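You operate a simulated robot arm through the tools that you are given. There is no shell and no other tool. Be economical: measure what you need, move in short steps, check, and stop when the job is done.

You run a simulated two-armed robot. Do the job below in one go: nothing can be reset, and whatever is moved stays where it is left.

Task
Gauge the plain brown bundle from the stock steps, then seat its stop block and the bundle in the jogger.
Fine: hold the width gauge steady with one hand while the other slides its jaw up; the block that matches the reading goes into the bore first.

The check looks at the end state, three seconds after you hand in, the way a careful person would. Anything else that was tipped, shoved, dropped, spilled or broken makes it a failure.

Robot
Two 7-joint arms with two-finger parallel grippers on one trunk, on a base that drives. Base frame: it is fixed to the floor where the robot stands at the start and does not move with it; the origin is under the middle of the robot, x ahead of it, y to its left, z up. Readings come in m, degrees, newtons and seconds.
The left shoulder is at the start at [0.06, 0.143, 0.901], the right one opposite. With the tool pointing down near the work surface each hand reaches from about 0.32 to 0.74 m from the robot's upright axis, wherever it stands, measured 20 degrees to its own side. Places, roughly: bed of the width gauge [0.5, 0.7, 0.8]; jogger bore [0.5, 0.2, 0.8]; jogger tray [0.5, 0.3, 0.8]; width gauge jaw [0.5, 0.5, 0.8]. Payload 1.57 kg a hand.
Tool frame (each hand has its own): the origin (TCP) lies between the finger pads and is the grasp point; the fingertips stand 0.03 m ahead of it; z points along the fingers, y is the line along which they close. The gripper opens to 0.11 m. The fingers are 0.024 m wide and 0.012 m thick; the gripper's body (0.048 by 0.112 m) begins 0.078 m behind the TCP.
Orientation is told as [roll, pitch, yaw] about the base's x, y, z axes, in that order, counted from this pose: with the fingers straight down and closing along the base's y, the tool's x points along the base's -x, its y along +y and its z along -z.

Tools
- The arms move only by the tool apply_moves. It takes "left_series", "right_series" or both (then of equal length, played together; a hand with none holds still); each is a list of rows, each an object (a shift or turn left out is 0, a gripper value left out holds the last) with "linear": the shift along the tool's x, y, z in m, a list of three; "angular": the turn, a rotation vector about the tool's x, y, z in degrees, a list of three. In form: [{"linear": [dx, dy, dz], "angular": [wx, wy, wz]}, ...]. A call has 1 to 20 rows; each row shifts and turns the commanded pose from where the row before left it, along the tool's axes as they then stand. "left_gripper" and "right_gripper" are, for a hand that has rows, the finger opening in m, from 0 to 0.11, set as the call begins (left out, the last holds). A row lasts 0.2 s, in which the tool goes at most 0.05 m and 8.6 degrees; a call with a longer step from one row to the next is refused whole, and so is a gripper value outside its range. Where a pose cannot be reached the arm comes as near as it can. A force on the tool above 40 N (or 10 N above the force at the start of the call, whichever is more), or a blocked arm, ends the call early, and 0.2 s more pass. The fingers move at their own pace (about 0.045 m/s each) and stop on an object; they squeeze with about 42 N. The grip force told is the motor's: it shows also when the fingers shut on nothing. Time passes only in rows, and 0.2 s behind the last, so rows that do not move let the fingers close. The reply holds the time, the measured pose of the TCP, the force on the tool along the base axes, the opening and the grip force, in the units named above and with some noise, with the torque about the TCP (base axes, N m) and any sound that the robot's microphone picked up, and new pictures: "views" is both (left out), scene, wrist or none (wrist: the cameras of the hands that moved).
- Cameras (640 x 400 px; columns grow to the right, rows downward): "scene" is now at [0.0478, 0.0186, 1.5148]; the picture's right is [0.24, -0.97, 0.00], its down [-0.69, -0.17, -0.70] and it looks along [0.68, 0.17, -0.72] (base axes); focal length 289 px, centre (320, 200). "left" rides on the left gripper at [0.07, -0.016, -0.141] in its tool frame; the picture's right is [0.23, 0.97, 0.00], its down [-0.86, 0.20, -0.48] and it looks along [-0.47, 0.11, 0.88] (tool axes); focal length 222 px, centre (320, 200). "right" rides on the right gripper at [0.07, 0.016, -0.141] in its tool frame; the picture's right is [-0.23, 0.97, 0.00], its down [-0.85, -0.20, -0.48] and it looks along [-0.47, -0.11, 0.88] (tool axes); focal length 222 px, centre (320, 200). There is no depth. A picture from a camera that has moved, and an enlarged one, comes with that camera's place and axes in the base frame and with its lens.
- raise_lower(by): slides the trunk up (or, below 0, down) by that many m; the arms and the scene camera ride with it, the base frame stays. It gives what a move gives, with no picture.
- roll_base(legs): drives the robot by 1 to 6 legs, each [ahead, left, turn to the left] in m, m and degrees, along the robot's own axes; the way and the turn of a leg run together, so that a leg with both is an arc; at most 1.5 m and 180 degrees a leg. The arms and the cameras ride along, it lands a little off, and it stops where it bumps. It gives what a move gives, and a new picture of the scene camera.
- pan_tilt(pan, tilt): turns the head with the scene camera to pan (to the left, within 86 degrees either way) and tilt (down, from -29 to 69), counted from straight ahead of the robot. It gives what a move gives, and a new picture of the scene camera.
- inspect(camera, box): a new picture of the part [left, top, right, bottom] of that camera's present view, enlarged. No time passes.
- finish_job(): hands the job in; it is judged then, once.

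Work in short steps. Places have to be worked out from the pictures, the camera data and where the tool is seen: move nearer, look again, correct. Check each grasp and each placing, and mend what went wrong. You have 120 turns and 260 pictures in all, those below and enlarged ones among them. Open the grippers and draw the arms clear of the work before you hand the job in, unless the task says otherwise; then end with one line.

The tools are called after "Call:" by a JSON object that holds its "op" and its "data". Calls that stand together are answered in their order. apply_moves: Moves the arms, as the interface text tells. Its arguments: {"type":"object","properties":{"left_series":{"type":"array","items":{"type":"object","properties":{"linear":{"type":"array","items":{"type":"number"}},"angular":{"type":"array","items":{"type":"number"}}}}},"left_gripper":{"type":"number"},"right_series":{"type":"array","items":{"type":"object","properties":{"linear":{"type":"array","items":{"type":"number"}},"angular":{"type":"array","items":{"type":"number"}}}}},"right_gripper":{"type":"number"},"views":{"type":"string","enum":["both","scene","wrist","none"]}},"required":[]} The other tools are called the same way: raise_lower (by) slides the trunk up or down; roll_base (legs) drives the base; pan_tilt (pan, tilt) turns the head that bears the scene camera; inspect (camera, box) takes an enlarged picture of a part of a camera's view; finish_job () hands the job in.

At the start:

```text
time: 0.0
left_position: [0.3041, 0.3462, 1.0825]
left_tcp_rot: [-0.1, 0.1, 0.0]
left_ft_force: [0.5, 0.5, 0.7]
left_ft_torque: [0.0, 0.01, -0.03]
left_opening: 0.1099
left_grasp_force: 0.1
right_position: [0.386, 0.0537, 1.0347]
right_tcp_rot: [0.0, 0.0, 0.0]
right_ft_force: [0.3, -0.4, -0.6]
right_ft_torque: [0.02, 0.01, 0.0]
right_opening: 0.1102
right_grasp_force: 0.0
trunk travel left (down, up): [-0.5, 0.09]
robot x, y, heading: [-0.0022, -0.0009, 0.1]
head pan, tilt: [13.9, 45.7]
```

scene: 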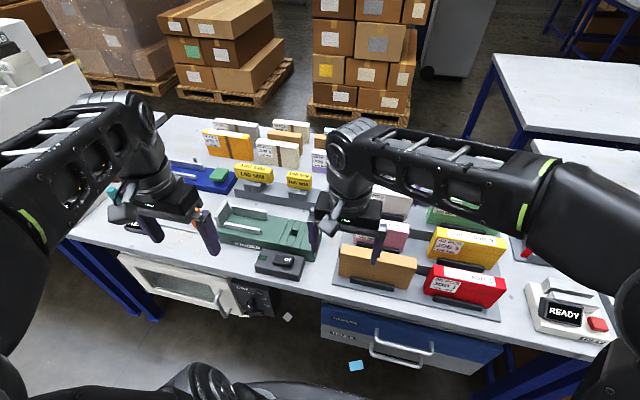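
right: 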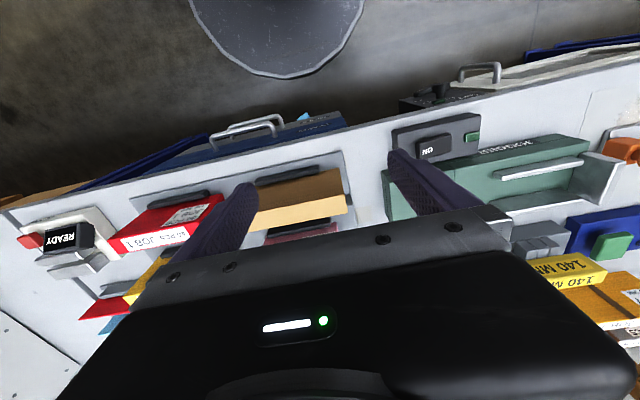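
left: 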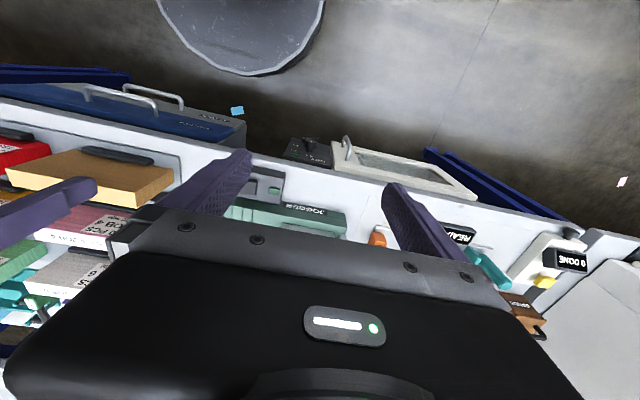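

I see a table with a stock rack, jogger (green) and gauge (blue). I'll enlarge the areas to understand them.

Call:
{"op": "inspect", "data": {"camera": "scene", "box": [320, 170, 620, 350]}}

Call:
{"op": "inspect", "data": {"camera": "scene", "box": [100, 110, 340, 290]}}

```text
2.13 times, centred on (470, 260) of scene
camera zoom: at [0.0478, 0.0186, 1.5148], right [0.24, -0.97, 0.0], down [-0.69, -0.17, -0.7], along [0.68, 0.17, -0.72], focal length 617 px, centre (0, 72)
```

zoom: 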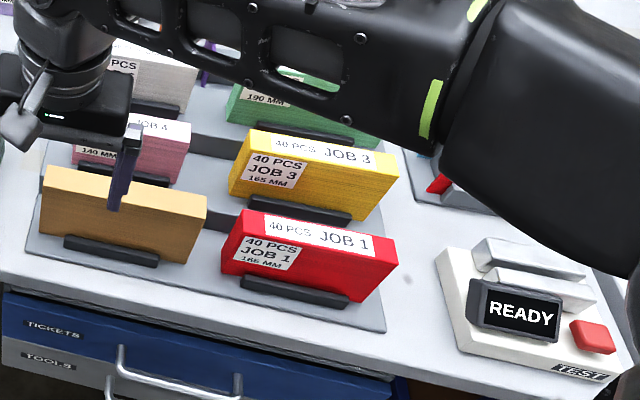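

```text
2.22 times, centred on (220, 200) of scene
camera zoom: at [0.0478, 0.0186, 1.5148], right [0.24, -0.97, 0.0], down [-0.69, -0.17, -0.7], along [0.68, 0.17, -0.72], focal length 642 px, centre (542, 200)
```

zoom: 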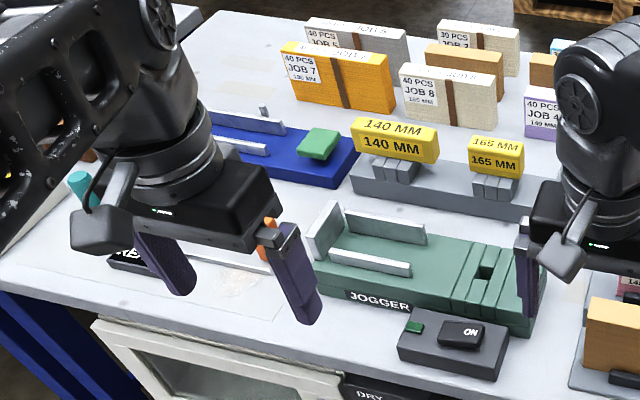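

The arms obstruct the view; I draw both aside and upward, toward the robot.

Call:
{"op": "apply_moves", "data": {"right_series": [{"linear": [0.01, -0.045, -0.01]}, {"linear": [0.01, -0.045, -0.01]}, {"linear": [0.01, -0.045, -0.01]}, {"linear": [0.01, -0.045, -0.01]}, {"linear": [0.01, -0.045, -0.01]}, {"linear": [0.01, -0.045, -0.01]}, {"linear": [0.01, -0.045, -0.01]}], "left_series": [{"linear": [0.01, 0.03, 0]}, {"linear": [0.01, 0.03, 0]}, {"linear": [0.01, 0.03, 0]}, {"linear": [0.01, 0.03, 0]}, {"linear": [0.01, 0.03, 0]}, {"linear": [0, 0, 0]}, {"linear": [0, 0, 0]}], "views": "scene"}}

```text
time: 1.6
left_position: [0.2561, 0.4946, 1.0822]
left_tcp_rot: [0.2, 0.1, -0.1]
left_ft_force: [0.6, -0.7, -0.2]
left_ft_torque: [0.03, 0.05, -0.03]
left_opening: 0.1102
left_grasp_force: 0.1
right_position: [0.3287, -0.2511, 1.0899]
right_tcp_rot: [0.1, 0.1, 0.3]
right_ft_force: [1.1, -0.8, -0.3]
right_ft_torque: [0.08, 0.05, -0.01]
right_opening: 0.11
right_grasp_force: 0.1
right hand out of reach, approached as far as the arm can: row 6, 7
trunk travel left (down, up): [-0.5, 0.09]
robot x, y, heading: [-0.0013, 0.0012, -0.0]
head pan, tilt: [13.9, 45.7]
camera scene: at [0.0503, 0.016, 1.5147], right [0.24, -0.97, 0.0], down [-0.7, -0.17, -0.7], along [0.68, 0.17, -0.72], focal length 289 px, centre (320, 200)
```

scene: 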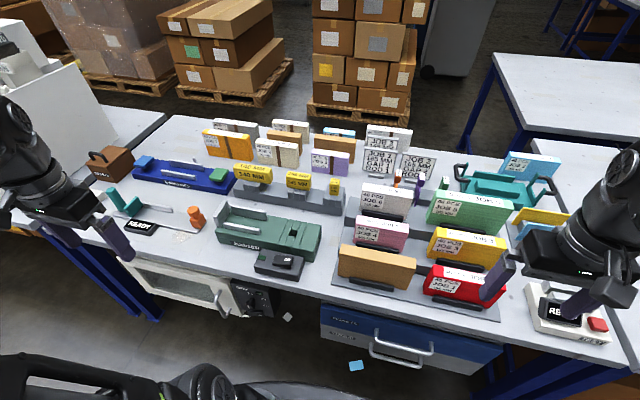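

Much clearer now. I enlarge three regions.

Call:
{"op": "inspect", "data": {"camera": "scene", "box": [320, 160, 520, 330]}}

Call:
{"op": "inspect", "data": {"camera": "scene", "box": [100, 140, 240, 260]}}

Call:
{"op": "inspect", "data": {"camera": "scene", "box": [200, 150, 350, 280]}}

Call:
{"op": "inspect", "data": {"camera": "scene", "box": [190, 110, 440, 200]}}

```text
2.35 times, centred on (420, 245) of scene
camera zoom: at [0.0503, 0.016, 1.5147], right [0.24, -0.97, 0.0], down [-0.7, -0.17, -0.7], along [0.68, 0.17, -0.72], focal length 680 px, centre (85, 94)
```

zoom: 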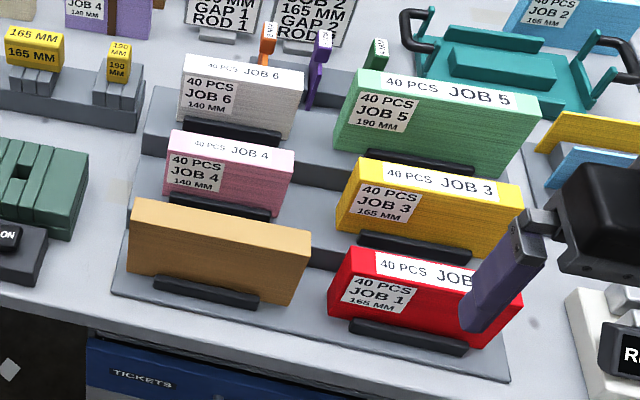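

```text
3.33 times, centred on (170, 200) of scene
camera zoom: at [0.0503, 0.016, 1.5147], right [0.24, -0.97, 0.0], down [-0.7, -0.17, -0.7], along [0.68, 0.17, -0.72], focal length 964 px, centre (820, 200)
```

zoom: 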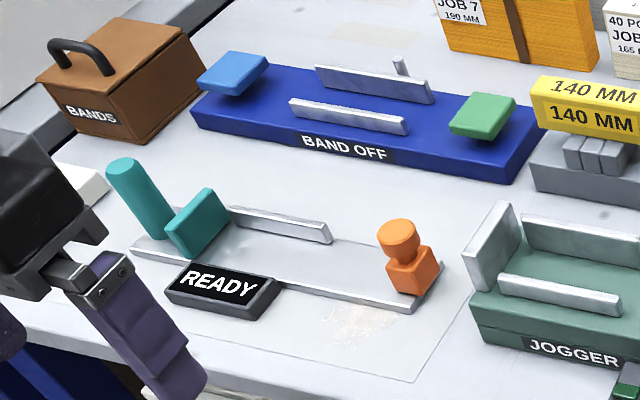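

```text
3.08 times, centred on (275, 215) of scene
camera zoom: at [0.0503, 0.016, 1.5147], right [0.24, -0.97, 0.0], down [-0.7, -0.17, -0.7], along [0.68, 0.17, -0.72], focal length 890 px, centre (458, 154)
```

zoom: 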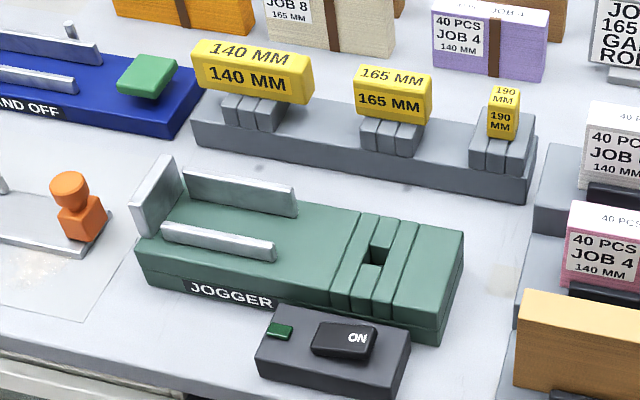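

```text
2.56 times, centred on (315, 155) of scene
camera zoom: at [0.0503, 0.016, 1.5147], right [0.24, -0.97, 0.0], down [-0.7, -0.17, -0.7], along [0.68, 0.17, -0.72], focal length 740 px, centre (333, 315)
```

zoom: 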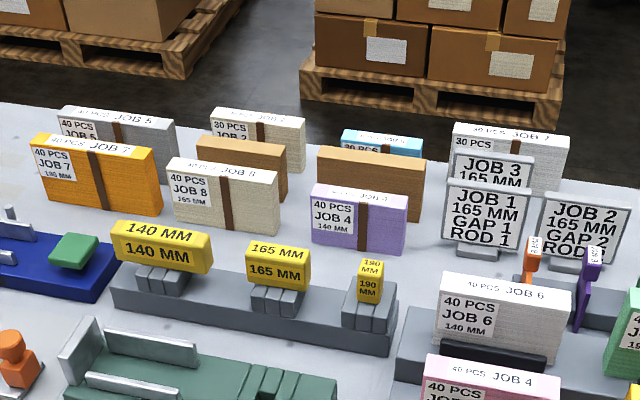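

The brown plain bundle sits front-left on the steps, roughly at (0.48, -0.03). I move the right hand above it and turn it by 90° so that the fingers close across its thickness.

Call:
{"op": "apply_moves", "data": {"right_series": [{"linear": [-0.025, 0.037, 0.006]}, {"linear": [-0.025, 0.037, 0.006]}, {"linear": [-0.025, 0.037, 0.006]}, {"linear": [-0.025, 0.037, 0.006]}, {"linear": [-0.025, 0.037, 0.006]}, {"linear": [-0.025, 0.037, 0.006]}, {"angular": [0, 0, -8.5]}, {"angular": [0, 0, -8.5]}, {"angular": [0, 0, -8.5]}, {"angular": [0, 0, -8.5]}, {"angular": [0, 0, -8.5]}, {"angular": [0, 0, -8.5]}, {"angular": [0, 0, -8.5]}, {"angular": [0, 0, -8.5]}, {"angular": [0, 0, -8.5]}, {"angular": [0, 0, -8.5]}, {"angular": [0, 0, -5]}, {}]}}

```text
time: 5.4
left_position: [0.2554, 0.4956, 1.0827]
left_tcp_rot: [0.0, 0.0, 0.1]
left_ft_force: [0.4, 1.0, -0.3]
left_ft_torque: [-0.04, -0.02, -0.02]
left_opening: 0.1101
left_grasp_force: 0.1
right_position: [0.4759, -0.0277, 1.0537]
right_tcp_rot: [0.0, 0.1, 90.1]
right_ft_force: [-0.4, 0.6, 0.1]
right_ft_torque: [-0.03, 0.0, 0.03]
right_opening: 0.1101
right_grasp_force: 0.1
trunk travel left (down, up): [-0.5, 0.09]
robot x, y, heading: [0.0037, 0.0016, -0.2]
head pan, tilt: [13.9, 45.7]
camera scene: at [0.0478, 0.0186, 1.5148], right [0.24, -0.97, 0.0], down [-0.69, -0.17, -0.7], along [0.68, 0.17, -0.72], focal length 289 px, centre (320, 200)
camera right: at [0.4621, -0.0982, 1.1934], right [-0.97, 0.23, 0.0], down [0.2, 0.86, 0.48], along [0.11, 0.47, -0.88], focal length 222 px, centre (320, 200)
```

scene: 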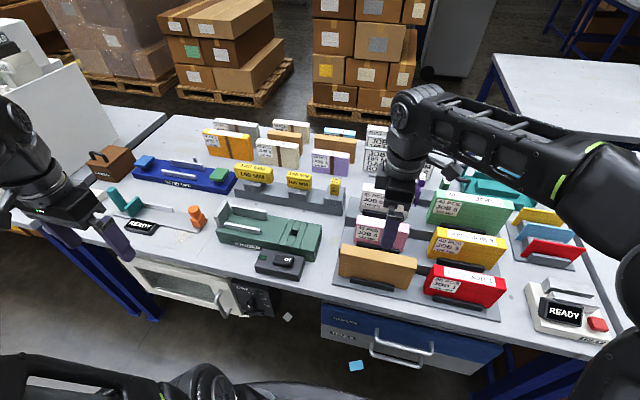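
right: 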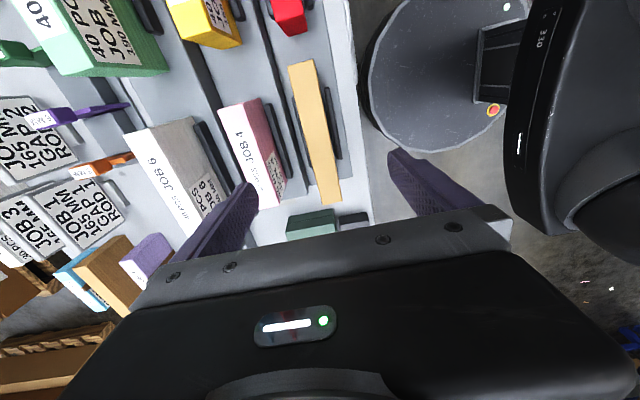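

Triangulation puts the bundle top at z≈0.90, centre ≈(0.480,-0.027), length ≈0.185. I descend partway and recheck.

Call:
{"op": "apply_moves", "data": {"right_series": [{"linear": [0, 0, 0.035]}, {"linear": [0, 0, 0.035]}, {}], "views": "wrist"}}

Call:
{"op": "inspect", "data": {"camera": "scene", "box": [320, 170, 480, 310]}}

```text
time: 6.2
left_position: [0.2544, 0.4957, 1.0823]
left_tcp_rot: [0.0, 0.0, -0.1]
left_ft_force: [-0.6, -0.5, -0.4]
left_ft_torque: [-0.01, -0.02, 0.0]
left_opening: 0.11
left_grasp_force: 0.2
right_position: [0.4785, -0.0297, 0.9837]
right_tcp_rot: [0.0, 0.0, 90.0]
right_ft_force: [-0.7, 0.5, 0.8]
right_ft_torque: [0.0, -0.02, 0.0]
right_opening: 0.1102
right_grasp_force: 0.1
trunk travel left (down, up): [-0.5, 0.09]
robot x, y, heading: [-0.0016, -0.0028, 0.1]
head pan, tilt: [13.9, 45.7]
camera right: at [0.4626, -0.099, 1.1235], right [-0.97, 0.23, 0.0], down [0.2, 0.86, 0.48], along [0.11, 0.47, -0.88], focal length 222 px, centre (320, 200)
```

right: 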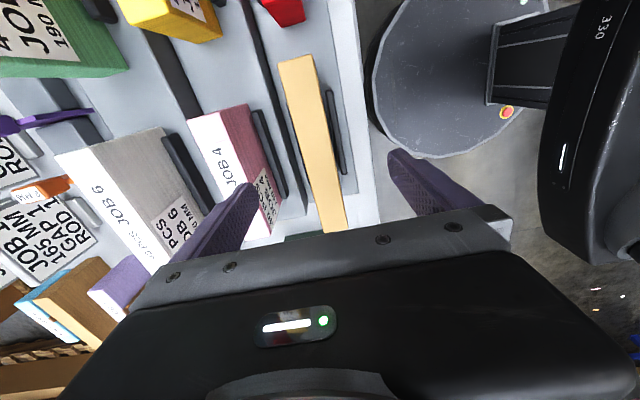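

```text
2.86 times, centred on (400, 240) of scene
camera zoom: at [0.0477, 0.0186, 1.5148], right [0.24, -0.97, 0.0], down [-0.69, -0.17, -0.7], along [0.68, 0.17, -0.72], focal length 826 px, centre (91, 86)
```

zoom: 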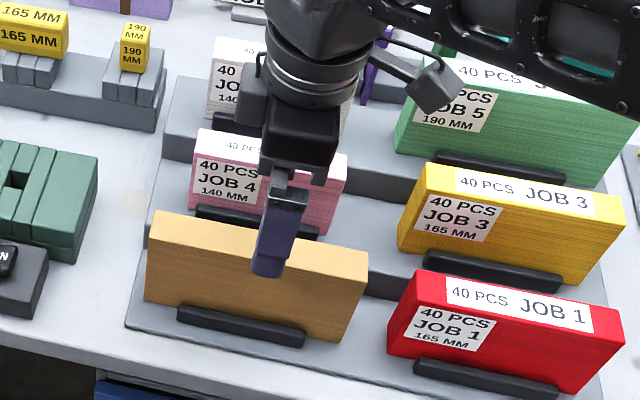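

Bundle centre agrees with the hand. I close to 0.05 m so the rear finger misses the pink bundle, check the picture, then descend in the next step.

Call:
{"op": "apply_moves", "data": {"right_series": [{"linear": [-0.003, 0, 0]}, {}, {}, {"linear": [0, 0, 0.03]}, {"linear": [0, 0, 0.02]}, {}], "right_gripper": 0.05}}

Call:
{"op": "inspect", "data": {"camera": "scene", "box": [320, 170, 480, 310]}}

```text
time: 7.6
left_position: [0.2542, 0.4948, 1.0816]
left_tcp_rot: [0.0, -0.1, 0.0]
left_ft_force: [-0.1, 0.1, -0.7]
left_ft_torque: [0.0, 0.05, -0.01]
left_opening: 0.1102
left_grasp_force: 0.0
right_position: [0.4774, -0.0262, 0.9338]
right_tcp_rot: [0.0, 0.0, 89.9]
right_ft_force: [0.5, -0.8, 0.3]
right_ft_torque: [0.0, 0.01, 0.0]
right_opening: 0.0499
right_grasp_force: 0.1
trunk travel left (down, up): [-0.5, 0.09]
robot x, y, heading: [-0.0007, 0.0026, -0.1]
head pan, tilt: [13.9, 45.7]
camera scene: at [0.0478, 0.0186, 1.5148], right [0.24, -0.97, 0.0], down [-0.69, -0.17, -0.7], along [0.68, 0.17, -0.72], focal length 289 px, centre (320, 200)
camera right: at [0.4622, -0.096, 1.0728], right [-0.97, 0.23, 0.0], down [0.2, 0.86, 0.48], along [0.11, 0.47, -0.88], focal length 222 px, centre (320, 200)
```

scene: 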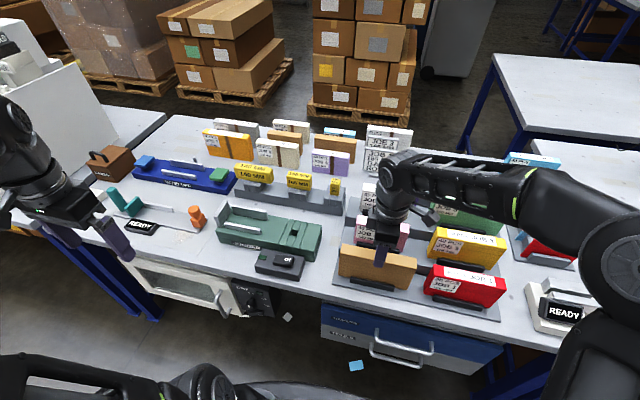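
right: 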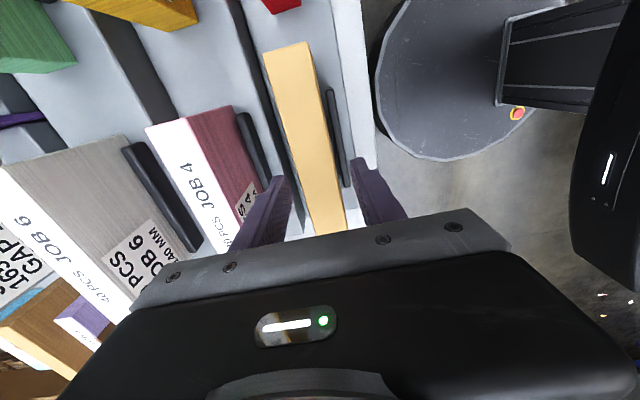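

```text
2.86 times, centred on (400, 240) of scene
camera zoom: at [0.0478, 0.0186, 1.5148], right [0.24, -0.97, 0.0], down [-0.69, -0.17, -0.7], along [0.68, 0.17, -0.72], focal length 826 px, centre (91, 86)
```

zoom: 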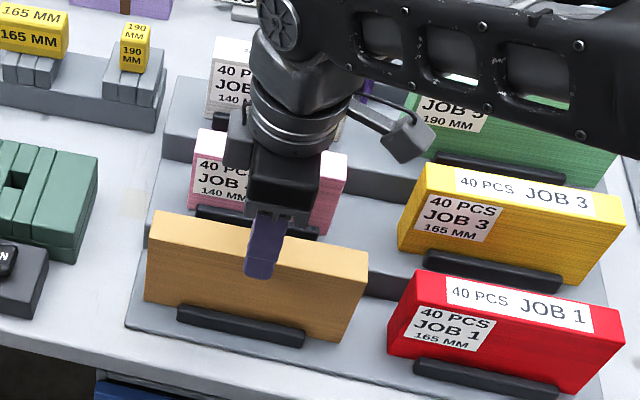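

The fingers straddle the bundle evenly. I descend to TCP z≈0.885 and close.

Call:
{"op": "apply_moves", "data": {"right_series": [{"linear": [0, 0, 0.015]}, {"linear": [0, 0, 0.015]}, {"linear": [0, 0, 0.01]}, {"linear": [0, 0, 0.01]}, {}], "views": "both"}}

Call:
{"op": "inspect", "data": {"camera": "scene", "box": [320, 170, 480, 310]}}

```text
time: 8.8
left_position: [0.2538, 0.4954, 1.0821]
left_tcp_rot: [0.1, -0.1, 0.0]
left_ft_force: [0.3, 0.4, -0.6]
left_ft_torque: [-0.02, -0.05, 0.01]
left_opening: 0.1102
left_grasp_force: 0.2
right_position: [0.4771, -0.0253, 0.884]
right_tcp_rot: [0.0, 0.0, 89.8]
right_ft_force: [-0.4, 0.3, 0.5]
right_ft_torque: [-0.01, 0.02, 0.03]
right_opening: 0.05
right_grasp_force: 0.2
trunk travel left (down, up): [-0.5, 0.09]
robot x, y, heading: [-0.0022, 0.0007, -0.2]
head pan, tilt: [13.9, 45.7]
camera scene: at [0.0478, 0.0186, 1.5148], right [0.24, -0.97, 0.0], down [-0.69, -0.17, -0.7], along [0.68, 0.17, -0.72], focal length 289 px, centre (320, 200)
camera right: at [0.4622, -0.0949, 1.0233], right [-0.97, 0.23, 0.0], down [0.2, 0.85, 0.48], along [0.11, 0.47, -0.88], focal length 222 px, centre (320, 200)
```

scene: 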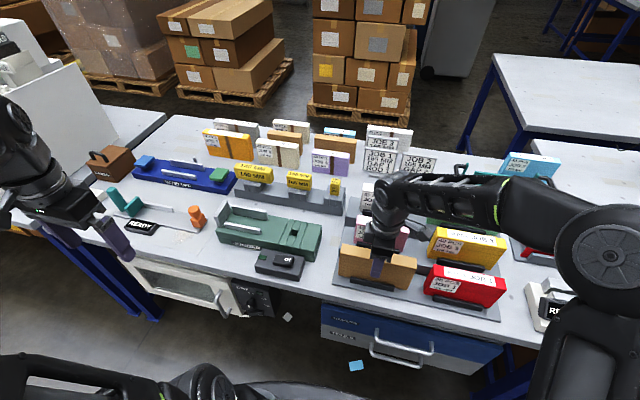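
right: 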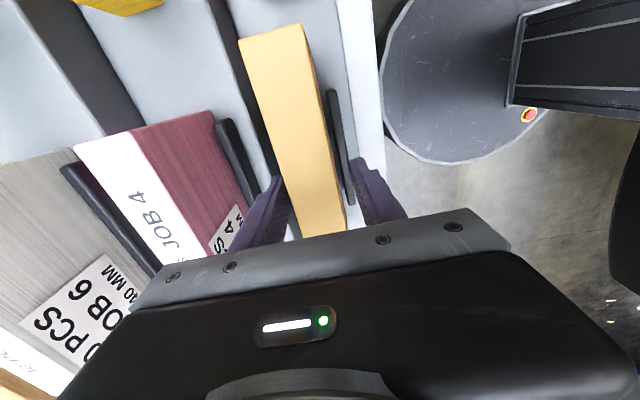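

```text
2.86 times, centred on (400, 240) of scene
camera zoom: at [0.0478, 0.0186, 1.5148], right [0.24, -0.97, 0.0], down [-0.69, -0.17, -0.7], along [0.68, 0.17, -0.72], focal length 826 px, centre (91, 86)
```

zoom: 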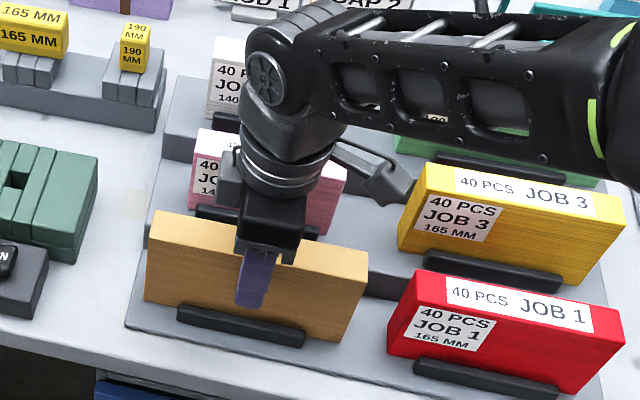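

Fingertips are just above the clip. Close the grip.

Call:
{"op": "apply_moves", "data": {"right_series": [{}, {}, {}, {}, {}], "right_gripper": 0.0, "views": "none"}}

```text
time: 10.0
left_position: [0.2552, 0.496, 1.0817]
left_tcp_rot: [0.1, -0.2, -0.1]
left_ft_force: [-0.4, 0.3, -0.3]
left_ft_torque: [-0.02, 0.0, 0.0]
left_opening: 0.11
left_grasp_force: 0.1
right_position: [0.4775, -0.0253, 0.8834]
right_tcp_rot: [0.1, 0.0, 90.0]
right_ft_force: [0.6, 0.1, 0.7]
right_ft_torque: [0.09, -0.04, 0.06]
right_opening: 0.0317
right_grasp_force: 40.2
trunk travel left (down, up): [-0.5, 0.09]
robot x, y, heading: [0.0013, 0.0043, -0.1]
head pan, tilt: [13.9, 45.7]
```

Gripped at 0.032 m thickness. Lift straight up 0.2 m.

Call:
{"op": "apply_moves", "data": {"right_series": [{"linear": [0, 0, -0.01]}, {"linear": [0, 0, -0.02]}, {"linear": [0, 0, -0.03]}, {"linear": [0, 0, -0.03]}, {"linear": [0, 0, -0.03]}, {"linear": [0, 0, -0.03]}, {}]}}

Call:
{"op": "inspect", "data": {"camera": "scene", "box": [320, 150, 520, 310]}}

```text
time: 11.6
left_position: [0.2548, 0.496, 1.0813]
left_tcp_rot: [0.0, 0.0, 0.0]
left_ft_force: [0.8, -0.1, 0.5]
left_ft_torque: [0.01, 0.01, 0.0]
left_opening: 0.1101
left_grasp_force: 0.0
right_position: [0.4781, -0.0255, 1.0318]
right_tcp_rot: [0.1, 0.0, 89.9]
right_ft_force: [1.1, 0.4, -2.2]
right_ft_torque: [0.03, 0.0, -0.02]
right_opening: 0.0316
right_grasp_force: 40.2
trunk travel left (down, up): [-0.5, 0.09]
robot x, y, heading: [-0.0001, -0.0005, -0.3]
head pan, tilt: [13.9, 45.7]
camera scene: at [0.0481, 0.0186, 1.5148], right [0.24, -0.97, 0.0], down [-0.69, -0.17, -0.7], along [0.68, 0.17, -0.72], focal length 289 px, centre (320, 200)
camera right: at [0.4627, -0.0946, 1.1725], right [-0.97, 0.23, 0.0], down [0.2, 0.85, 0.48], along [0.11, 0.47, -0.88], focal length 222 px, centre (320, 200)
```

scene: 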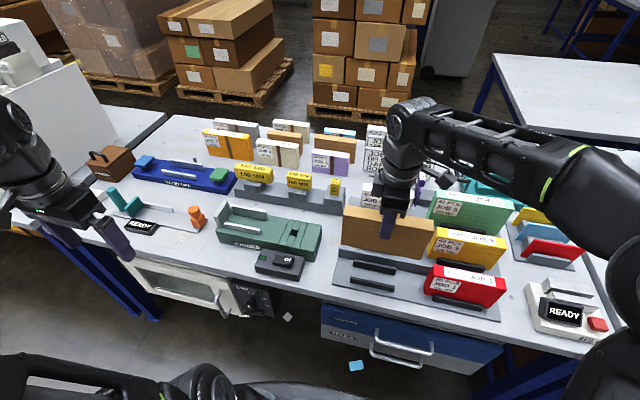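
right: 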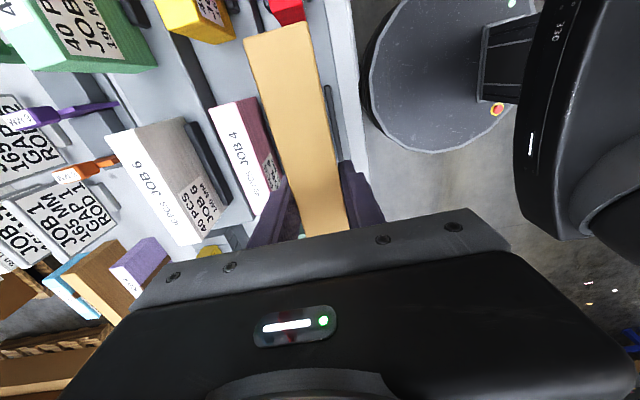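

```text
2.50 times, centred on (420, 230) of scene
camera zoom: at [0.0481, 0.0186, 1.5148], right [0.24, -0.97, 0.0], down [-0.69, -0.17, -0.7], along [0.68, 0.17, -0.72], focal length 723 px, centre (70, 125)
```

zoom: 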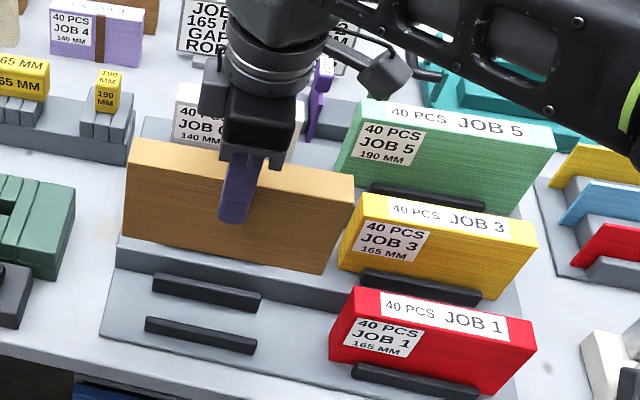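

Bundle is firmly held (bottom ≈0.092 m below TCP, ends ±0.095 in y). I look left before driving that way.

Call:
{"op": "pan_tilt", "data": {"pan": 50, "tilt": 45}}

```text
time: 12.6
left_position: [0.2551, 0.4959, 1.0815]
left_tcp_rot: [0.0, -0.1, 0.0]
left_ft_force: [-1.0, 0.1, 0.2]
left_ft_torque: [0.04, 0.0, 0.01]
left_opening: 0.11
left_grasp_force: 0.2
right_position: [0.4778, -0.0248, 1.0317]
right_tcp_rot: [0.1, -0.1, 90.1]
right_ft_force: [-0.3, 0.0, -2.3]
right_ft_torque: [0.06, 0.01, 0.0]
right_opening: 0.0319
right_grasp_force: 40.3
trunk travel left (down, up): [-0.5, 0.09]
robot x, y, heading: [0.0004, -0.001, -0.2]
head pan, tilt: [50.0, 45.0]
camera scene: at [0.0219, 0.0614, 1.5157], right [0.77, -0.64, 0.0], down [-0.46, -0.54, -0.71], along [0.45, 0.54, -0.71], focal length 289 px, centre (320, 200)
```

scene: 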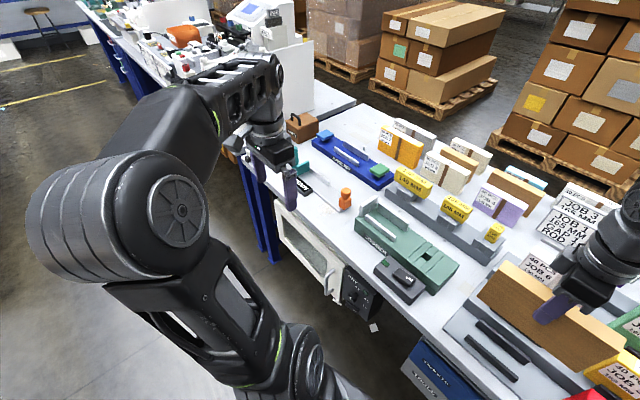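

I bring the left hand inward, then drive 0.5 m left with the bundle held high.

Call:
{"op": "apply_moves", "data": {"left_series": [{"linear": [0, -0.04, 0]}, {"linear": [0, -0.04, 0]}, {"linear": [0, -0.04, 0]}, {}], "views": "none"}}

Call:
{"op": "roll_base", "data": {"legs": [[0, 0.5, 0]]}}

Call:
{"op": "pan_tilt", "data": {"pan": 14, "tilt": 52}}

```text
time: 13.6
left_position: [0.2531, 0.376, 1.0825]
left_tcp_rot: [0.0, 0.0, 0.0]
left_ft_force: [0.8, 0.9, -0.4]
left_ft_torque: [-0.02, -0.02, -0.02]
left_opening: 0.1101
left_grasp_force: 0.0
right_position: [0.4785, -0.0233, 1.0336]
right_tcp_rot: [0.0, 0.0, 90.0]
right_ft_force: [-0.9, 0.0, -3.4]
right_ft_torque: [-0.03, 0.01, 0.01]
right_opening: 0.0315
right_grasp_force: 40.6
trunk travel left (down, up): [-0.5, 0.09]
robot x, y, heading: [-0.0017, 0.0001, 0.1]
head pan, tilt: [50.0, 45.0]
```

```text
time: 16.6
left_position: [0.2592, 0.8766, 1.0827]
left_tcp_rot: [0.0, 0.0, -0.5]
left_ft_force: [0.7, -0.2, -0.4]
left_ft_torque: [-0.01, 0.01, -0.04]
left_opening: 0.1098
left_grasp_force: 0.1
right_position: [0.4809, 0.4732, 1.033]
right_tcp_rot: [0.0, 0.1, 89.5]
right_ft_force: [0.0, 0.2, -1.8]
right_ft_torque: [0.0, -0.01, 0.0]
right_opening: 0.032
right_grasp_force: 40.1
trunk travel left (down, up): [-0.5, 0.09]
robot x, y, heading: [0.0019, 0.5027, -0.7]
head pan, tilt: [50.0, 45.0]
camera scene: at [0.0244, 0.5637, 1.5157], right [0.76, -0.65, 0.0], down [-0.46, -0.54, -0.71], along [0.46, 0.54, -0.71], focal length 289 px, centre (320, 200)
```

scene: 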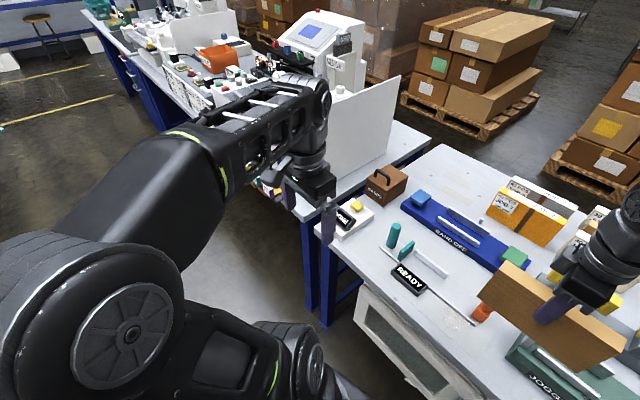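

```text
time: 17.6
left_position: [0.2592, 0.8779, 1.0839]
left_tcp_rot: [0.0, -0.1, -0.4]
left_ft_force: [0.2, 0.2, -0.1]
left_ft_torque: [0.0, -0.04, -0.02]
left_opening: 0.1102
left_grasp_force: 0.0
right_position: [0.4794, 0.4733, 1.033]
right_tcp_rot: [0.0, 0.0, 89.5]
right_ft_force: [0.3, -0.3, -2.0]
right_ft_torque: [0.04, -0.01, 0.05]
right_opening: 0.0317
right_grasp_force: 40.6
trunk travel left (down, up): [-0.5, 0.09]
robot x, y, heading: [0.0037, 0.4996, -0.4]
head pan, tilt: [14.0, 52.0]
camera scene: at [0.0447, 0.5186, 1.5062], right [0.23, -0.97, 0.0], down [-0.77, -0.18, -0.62], along [0.6, 0.14, -0.79], focal length 289 px, centre (320, 200)
```

scene: 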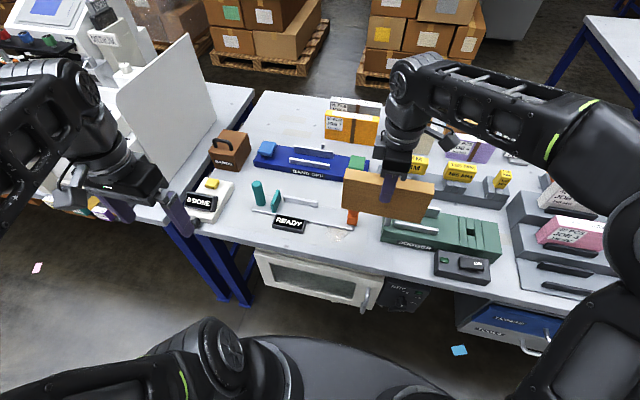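

Call:
{"op": "inspect", "data": {"camera": "scene", "box": [230, 150, 390, 250]}}

```text
4.00 times, centred on (310, 200) of scene
camera zoom: at [0.0447, 0.5186, 1.5062], right [0.23, -0.97, 0.0], down [-0.77, -0.18, -0.62], along [0.6, 0.14, -0.79], focal length 1156 px, centre (360, 200)
```

zoom: 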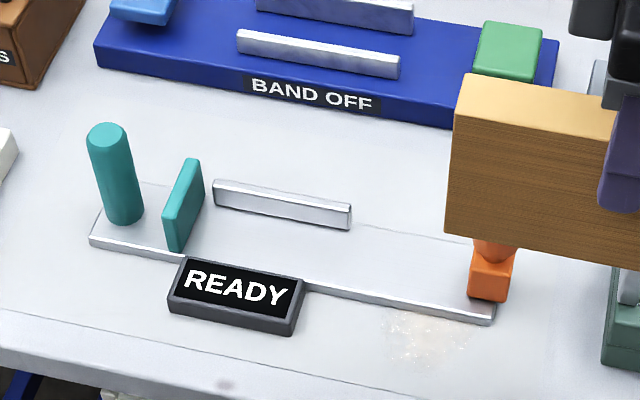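

The gauge bed spans y≈0.53–0.84, fixed jaw face y≈0.768, slider face y≈0.55, fence face x≈0.558. I drive 0.12 m more left for comfortable right-hand reach; then bring the bundle over the bed.

Call:
{"op": "roll_base", "data": {"legs": [[0, 0.12, 0.4]]}}

```text
time: 18.8
left_position: [0.2562, 1.0008, 1.0819]
left_tcp_rot: [-0.1, 0.1, 0.1]
left_ft_force: [-0.2, 0.4, -0.2]
left_ft_torque: [-0.07, 0.0, 0.01]
left_opening: 0.1099
left_grasp_force: 0.0
right_position: [0.4804, 0.5988, 1.0314]
right_tcp_rot: [0.0, 0.1, 90.1]
right_ft_force: [-0.4, 0.9, -1.8]
right_ft_torque: [-0.02, -0.03, 0.0]
right_opening: 0.0315
right_grasp_force: 40.2
trunk travel left (down, up): [-0.5, 0.09]
robot x, y, heading: [0.0043, 0.6227, -0.2]
head pan, tilt: [14.0, 52.0]
camera scene: at [0.045, 0.6416, 1.5061], right [0.24, -0.97, 0.0], down [-0.76, -0.19, -0.62], along [0.6, 0.15, -0.79], focal length 289 px, centre (320, 200)
```

scene: 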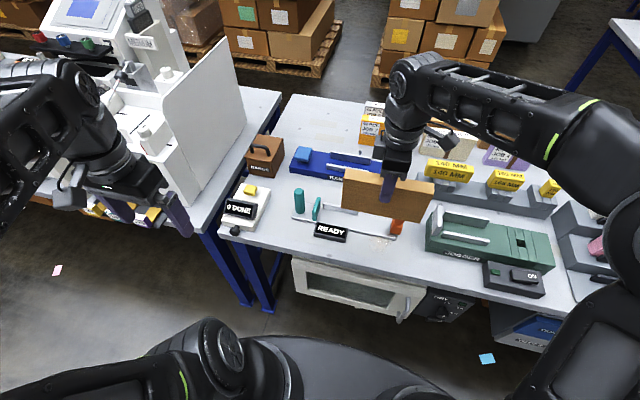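

Move the bundle over the bed and lower partway (bottom ≈0.89), then look.

Call:
{"op": "apply_moves", "data": {"right_series": [{"linear": [-0.022, -0.019, 0]}, {"linear": [-0.022, -0.019, 0]}, {"linear": [-0.022, -0.019, 0]}, {"linear": [0, 0, 0.025]}, {"linear": [0, 0, 0.025]}, {}]}}

Call:
{"op": "inspect", "data": {"camera": "scene", "box": [270, 160, 430, 260]}}

```text
time: 20.2
left_position: [0.2556, 0.9994, 1.0828]
left_tcp_rot: [0.1, 0.0, 0.1]
left_ft_force: [0.0, 0.2, -0.4]
left_ft_torque: [0.0, 0.02, 0.03]
left_opening: 0.1102
left_grasp_force: 0.0
right_position: [0.536, 0.6634, 0.983]
right_tcp_rot: [-0.1, 0.0, 90.0]
right_ft_force: [0.1, -0.2, -3.8]
right_ft_torque: [0.02, 0.01, -0.05]
right_opening: 0.0315
right_grasp_force: 40.0
trunk travel left (down, up): [-0.5, 0.09]
robot x, y, heading: [0.0051, 0.6232, 0.2]
head pan, tilt: [14.0, 52.0]
camera scene: at [0.045, 0.6393, 1.5062], right [0.24, -0.97, 0.0], down [-0.76, -0.19, -0.62], along [0.6, 0.15, -0.79], focal length 289 px, centre (320, 200)
camera right: at [0.5217, 0.5944, 1.1222], right [-0.97, 0.23, 0.0], down [0.2, 0.85, 0.48], along [0.11, 0.47, -0.88], focal length 222 px, centre (320, 200)
```

scene: 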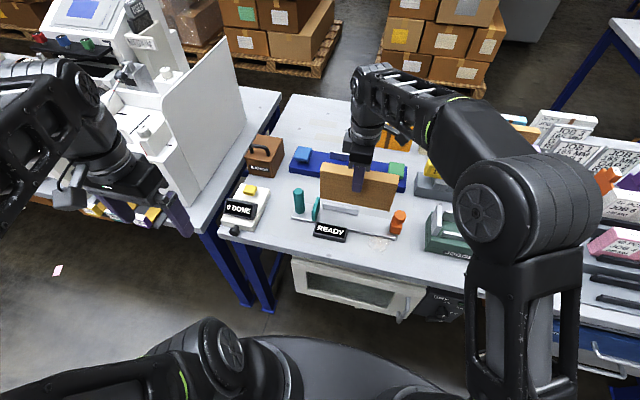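
right: 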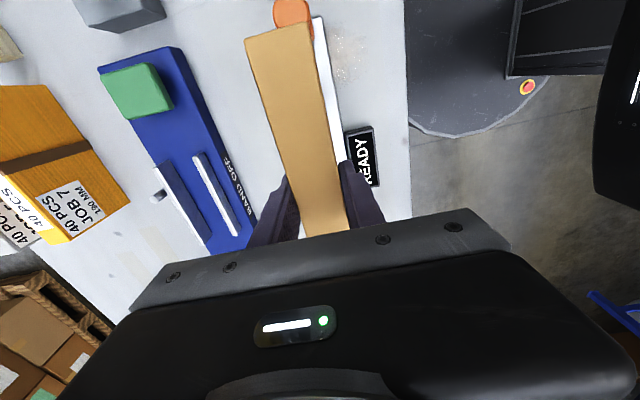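

```text
4.00 times, centred on (350, 210) of scene
camera zoom: at [0.045, 0.6393, 1.5062], right [0.24, -0.97, 0.0], down [-0.76, -0.19, -0.62], along [0.6, 0.15, -0.79], focal length 1156 px, centre (200, 160)
```

zoom: 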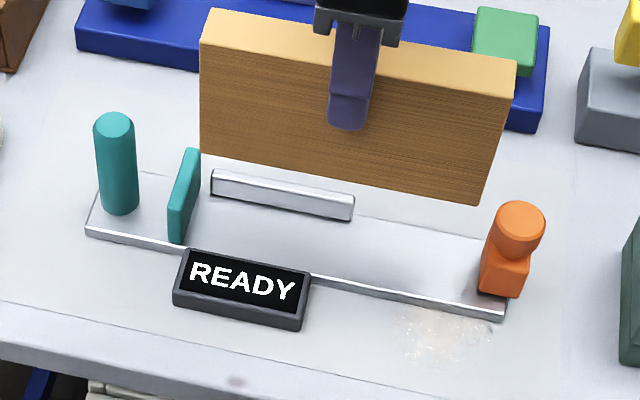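

Alignment looks right (bundle y≈0.57–0.76 between jaws 0.551 and 0.768, in front of the fence). Lower 0.08 m and check.

Call:
{"op": "apply_moves", "data": {"right_series": [{"linear": [0.001, 0, 0.02]}, {"linear": [0, 0, 0.02]}, {"linear": [0, 0, 0.02]}, {"linear": [0, 0, 0.015]}, {}]}}

Call:
{"op": "inspect", "data": {"camera": "scene", "box": [270, 160, 430, 260]}}

```text
time: 21.4
left_position: [0.2555, 0.9997, 1.0831]
left_tcp_rot: [0.1, 0.0, 0.1]
left_ft_force: [0.1, 0.3, 0.8]
left_ft_torque: [0.03, -0.01, 0.01]
left_opening: 0.1104
left_grasp_force: 0.0
right_position: [0.5357, 0.663, 0.9074]
right_tcp_rot: [0.0, 0.0, 90.0]
right_ft_force: [0.5, -1.7, -1.7]
right_ft_torque: [0.0, 0.03, -0.01]
right_opening: 0.0316
right_grasp_force: 40.1
trunk travel left (down, up): [-0.5, 0.09]
robot x, y, heading: [0.0015, 0.6212, -0.2]
head pan, tilt: [14.0, 52.0]
camera scene: at [0.045, 0.6399, 1.5062], right [0.24, -0.97, 0.0], down [-0.76, -0.19, -0.62], along [0.6, 0.15, -0.79], focal length 289 px, centre (320, 200)
camera right: at [0.5214, 0.5934, 1.0472], right [-0.97, 0.23, 0.0], down [0.2, 0.86, 0.48], along [0.11, 0.47, -0.88], focal length 222 px, centre (320, 200)
```

scene: 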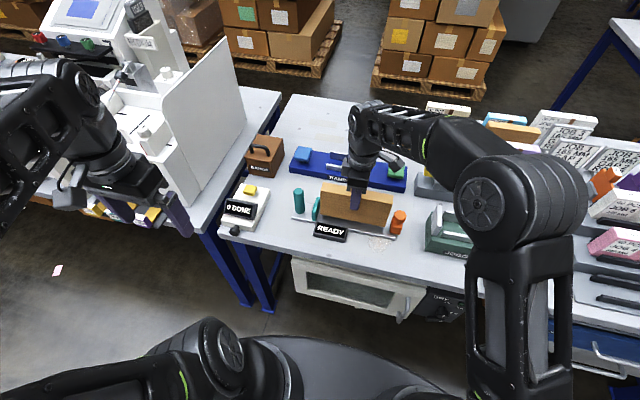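
right: 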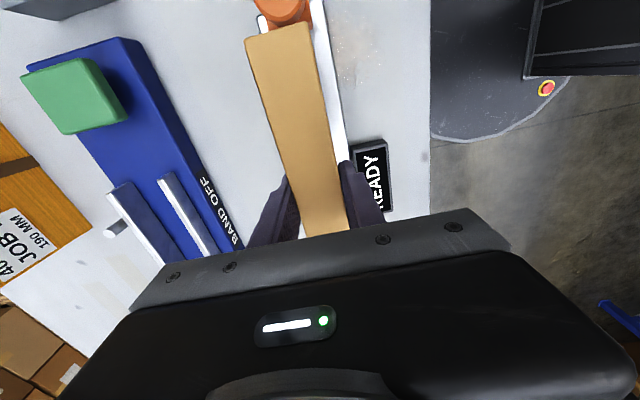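

```text
4.00 times, centred on (350, 210) of scene
camera zoom: at [0.045, 0.6399, 1.5062], right [0.24, -0.97, 0.0], down [-0.76, -0.19, -0.62], along [0.6, 0.15, -0.79], focal length 1156 px, centre (200, 160)
```

zoom: 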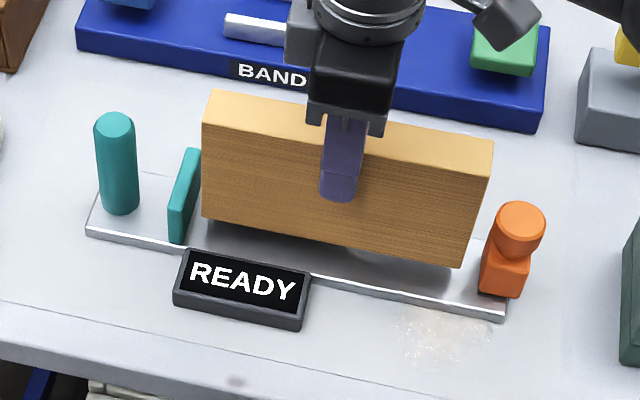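

About 2 cm above the bed. Lower slowly until force appears.

Call:
{"op": "apply_moves", "data": {"right_series": [{"linear": [0, 0, 0.005]}, {"linear": [0, 0, 0.005]}, {"linear": [0, 0, 0.003]}, {"linear": [0, 0, 0.002]}, {}], "views": "none"}}

Call:
{"op": "inspect", "data": {"camera": "scene", "box": [270, 160, 430, 260]}}

```text
time: 22.6
left_position: [0.2554, 1.0001, 1.0827]
left_tcp_rot: [0.1, 0.0, 0.1]
left_ft_force: [0.4, 0.2, -0.8]
left_ft_torque: [0.01, 0.01, -0.04]
left_opening: 0.1101
left_grasp_force: 0.0
right_position: [0.5373, 0.6644, 0.8917]
right_tcp_rot: [0.0, 0.0, 90.0]
right_ft_force: [0.3, 1.0, -1.8]
right_ft_torque: [-0.01, 0.03, 0.0]
right_opening: 0.0317
right_grasp_force: 40.3
trunk travel left (down, up): [-0.5, 0.09]
robot x, y, heading: [0.0052, 0.6224, 0.2]
head pan, tilt: [14.0, 52.0]
```

```text
4.00 times, centred on (350, 210) of scene
camera zoom: at [0.045, 0.6398, 1.5062], right [0.24, -0.97, 0.0], down [-0.76, -0.19, -0.62], along [0.6, 0.15, -0.79], focal length 1156 px, centre (200, 160)
```

zoom: 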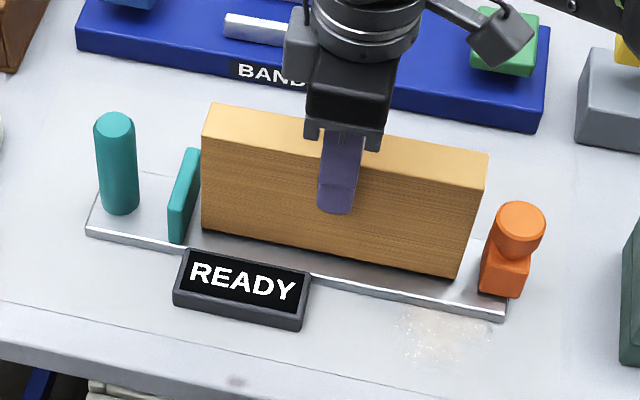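

No contact yet; continue in 1.5–2 mm steps.

Call:
{"op": "apply_moves", "data": {"right_series": [{"linear": [0, 0, 0.002]}, {"linear": [0, 0, 0.002]}, {}], "views": "none"}}

Call:
{"op": "apply_moves", "data": {"right_series": [{"linear": [0, 0, 0.002]}, {"linear": [0, 0, 0.001]}, {}], "views": "none"}}

Call:
{"op": "inspect", "data": {"camera": "scene", "box": [270, 160, 430, 260]}}

```text
time: 23.4
left_position: [0.2556, 0.9995, 1.0824]
left_tcp_rot: [0.1, 0.0, 0.0]
left_ft_force: [-0.1, -0.2, 0.3]
left_ft_torque: [-0.02, 0.02, -0.02]
left_opening: 0.1101
left_grasp_force: 0.0
right_position: [0.5379, 0.664, 0.8881]
right_tcp_rot: [0.0, 0.0, 90.1]
right_ft_force: [-0.3, 0.3, -2.1]
right_ft_torque: [0.0, -0.04, -0.03]
right_opening: 0.0318
right_grasp_force: 40.4
trunk travel left (down, up): [-0.5, 0.09]
robot x, y, heading: [0.0006, 0.6252, 0.1]
head pan, tilt: [14.0, 52.0]
```

```text
time: 24.2
left_position: [0.2538, 0.9989, 1.0845]
left_tcp_rot: [-0.1, -0.1, 0.1]
left_ft_force: [-0.5, -0.2, 0.1]
left_ft_torque: [0.03, 0.01, -0.03]
left_opening: 0.1098
left_grasp_force: 0.0
right_position: [0.5371, 0.6637, 0.8872]
right_tcp_rot: [-0.3, -0.1, 90.2]
right_ft_force: [-0.1, -0.7, 24.6]
right_ft_torque: [-1.08, 0.33, 0.05]
right_opening: 0.0317
right_grasp_force: 40.1
trunk travel left (down, up): [-0.5, 0.09]
robot x, y, heading: [-0.001, 0.6211, -0.1]
head pan, tilt: [14.0, 52.0]
```

```text
4.00 times, centred on (350, 210) of scene
camera zoom: at [0.0428, 0.6398, 1.5066], right [0.24, -0.97, 0.0], down [-0.76, -0.19, -0.62], along [0.6, 0.15, -0.79], focal length 1156 px, centre (200, 160)
```

zoom: 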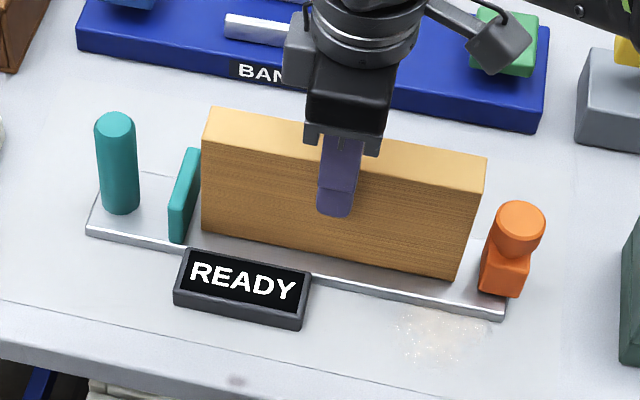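

Contact at TCP z≈0.887. Relax 1.5 mm, then open to 0.06 m.

Call:
{"op": "apply_moves", "data": {"right_series": [{"linear": [0, 0, -0.002]}, {}], "views": "none"}}

Call:
{"op": "apply_moves", "data": {"right_series": [{}, {}, {}, {"linear": [0, 0, -0.02]}, {"linear": [0, 0, -0.03]}, {"linear": [0, 0, -0.03]}, {}], "right_gripper": 0.06}}

Call:
{"op": "inspect", "data": {"camera": "scene", "box": [270, 160, 430, 260]}}

```text
time: 24.8
left_position: [0.2551, 0.9999, 1.0834]
left_tcp_rot: [0.1, -0.1, 0.1]
left_ft_force: [0.2, -1.0, 0.6]
left_ft_torque: [-0.03, 0.0, -0.02]
left_opening: 0.1099
left_grasp_force: 0.0
right_position: [0.537, 0.664, 0.888]
right_tcp_rot: [-0.2, -0.1, 90.1]
right_ft_force: [5.5, 2.6, 18.4]
right_ft_torque: [0.27, -0.25, -0.07]
right_opening: 0.0316
right_grasp_force: 40.5
trunk travel left (down, up): [-0.5, 0.09]
robot x, y, heading: [-0.0003, 0.6203, 0.2]
head pan, tilt: [14.0, 52.0]
```

```text
time: 26.4
left_position: [0.2555, 0.9991, 1.0827]
left_tcp_rot: [0.0, 0.0, 0.1]
left_ft_force: [-0.4, 0.6, 0.6]
left_ft_torque: [0.0, 0.01, 0.03]
left_opening: 0.1099
left_grasp_force: 0.0
right_position: [0.5373, 0.6635, 0.9679]
right_tcp_rot: [-0.1, 0.0, 90.1]
right_ft_force: [0.2, 0.5, 0.0]
right_ft_torque: [-0.01, -0.01, 0.0]
right_opening: 0.0598
right_grasp_force: 0.1
trunk travel left (down, up): [-0.5, 0.09]
robot x, y, heading: [0.0057, 0.6195, 0.1]
head pan, tilt: [14.0, 52.0]
camera scene: at [0.045, 0.6398, 1.5062], right [0.24, -0.97, 0.0], down [-0.76, -0.19, -0.62], along [0.6, 0.15, -0.79], focal length 289 px, centre (320, 200)
camera right: at [0.522, 0.5939, 1.1072], right [-0.97, 0.23, 0.0], down [0.2, 0.86, 0.48], along [0.11, 0.47, -0.88], focal length 222 px, centre (320, 200)
```

scene: 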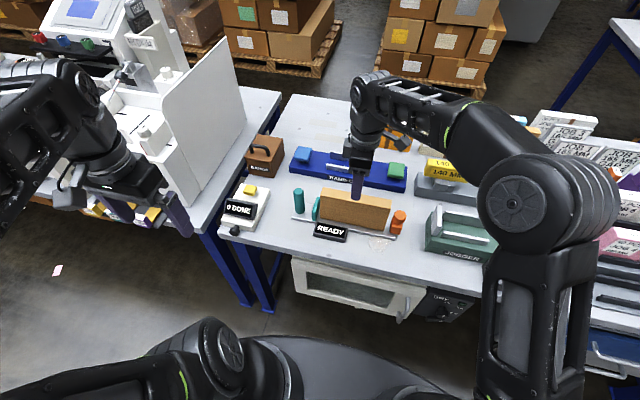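
right: 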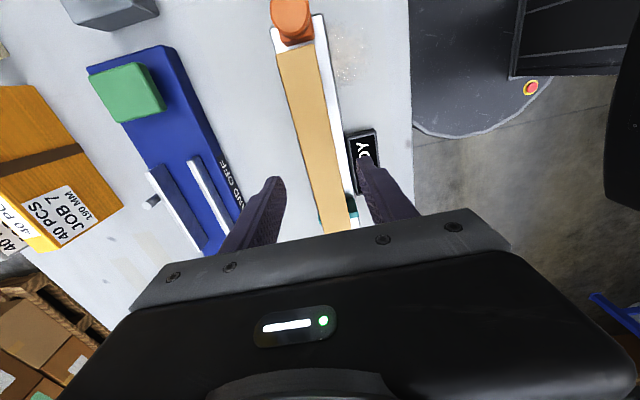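

```text
4.00 times, centred on (350, 210) of scene
camera zoom: at [0.045, 0.6398, 1.5062], right [0.24, -0.97, 0.0], down [-0.76, -0.19, -0.62], along [0.6, 0.15, -0.79], focal length 1156 px, centre (200, 160)
```

zoom: 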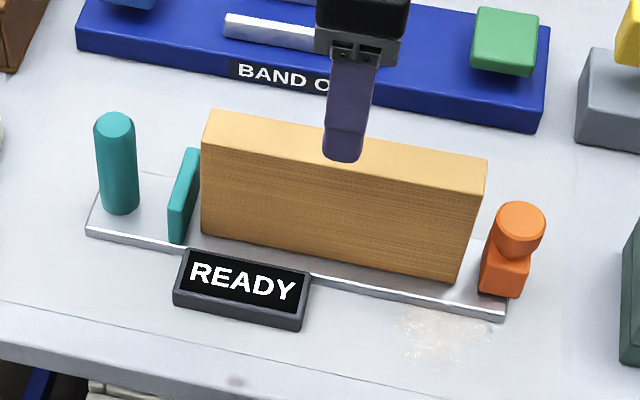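

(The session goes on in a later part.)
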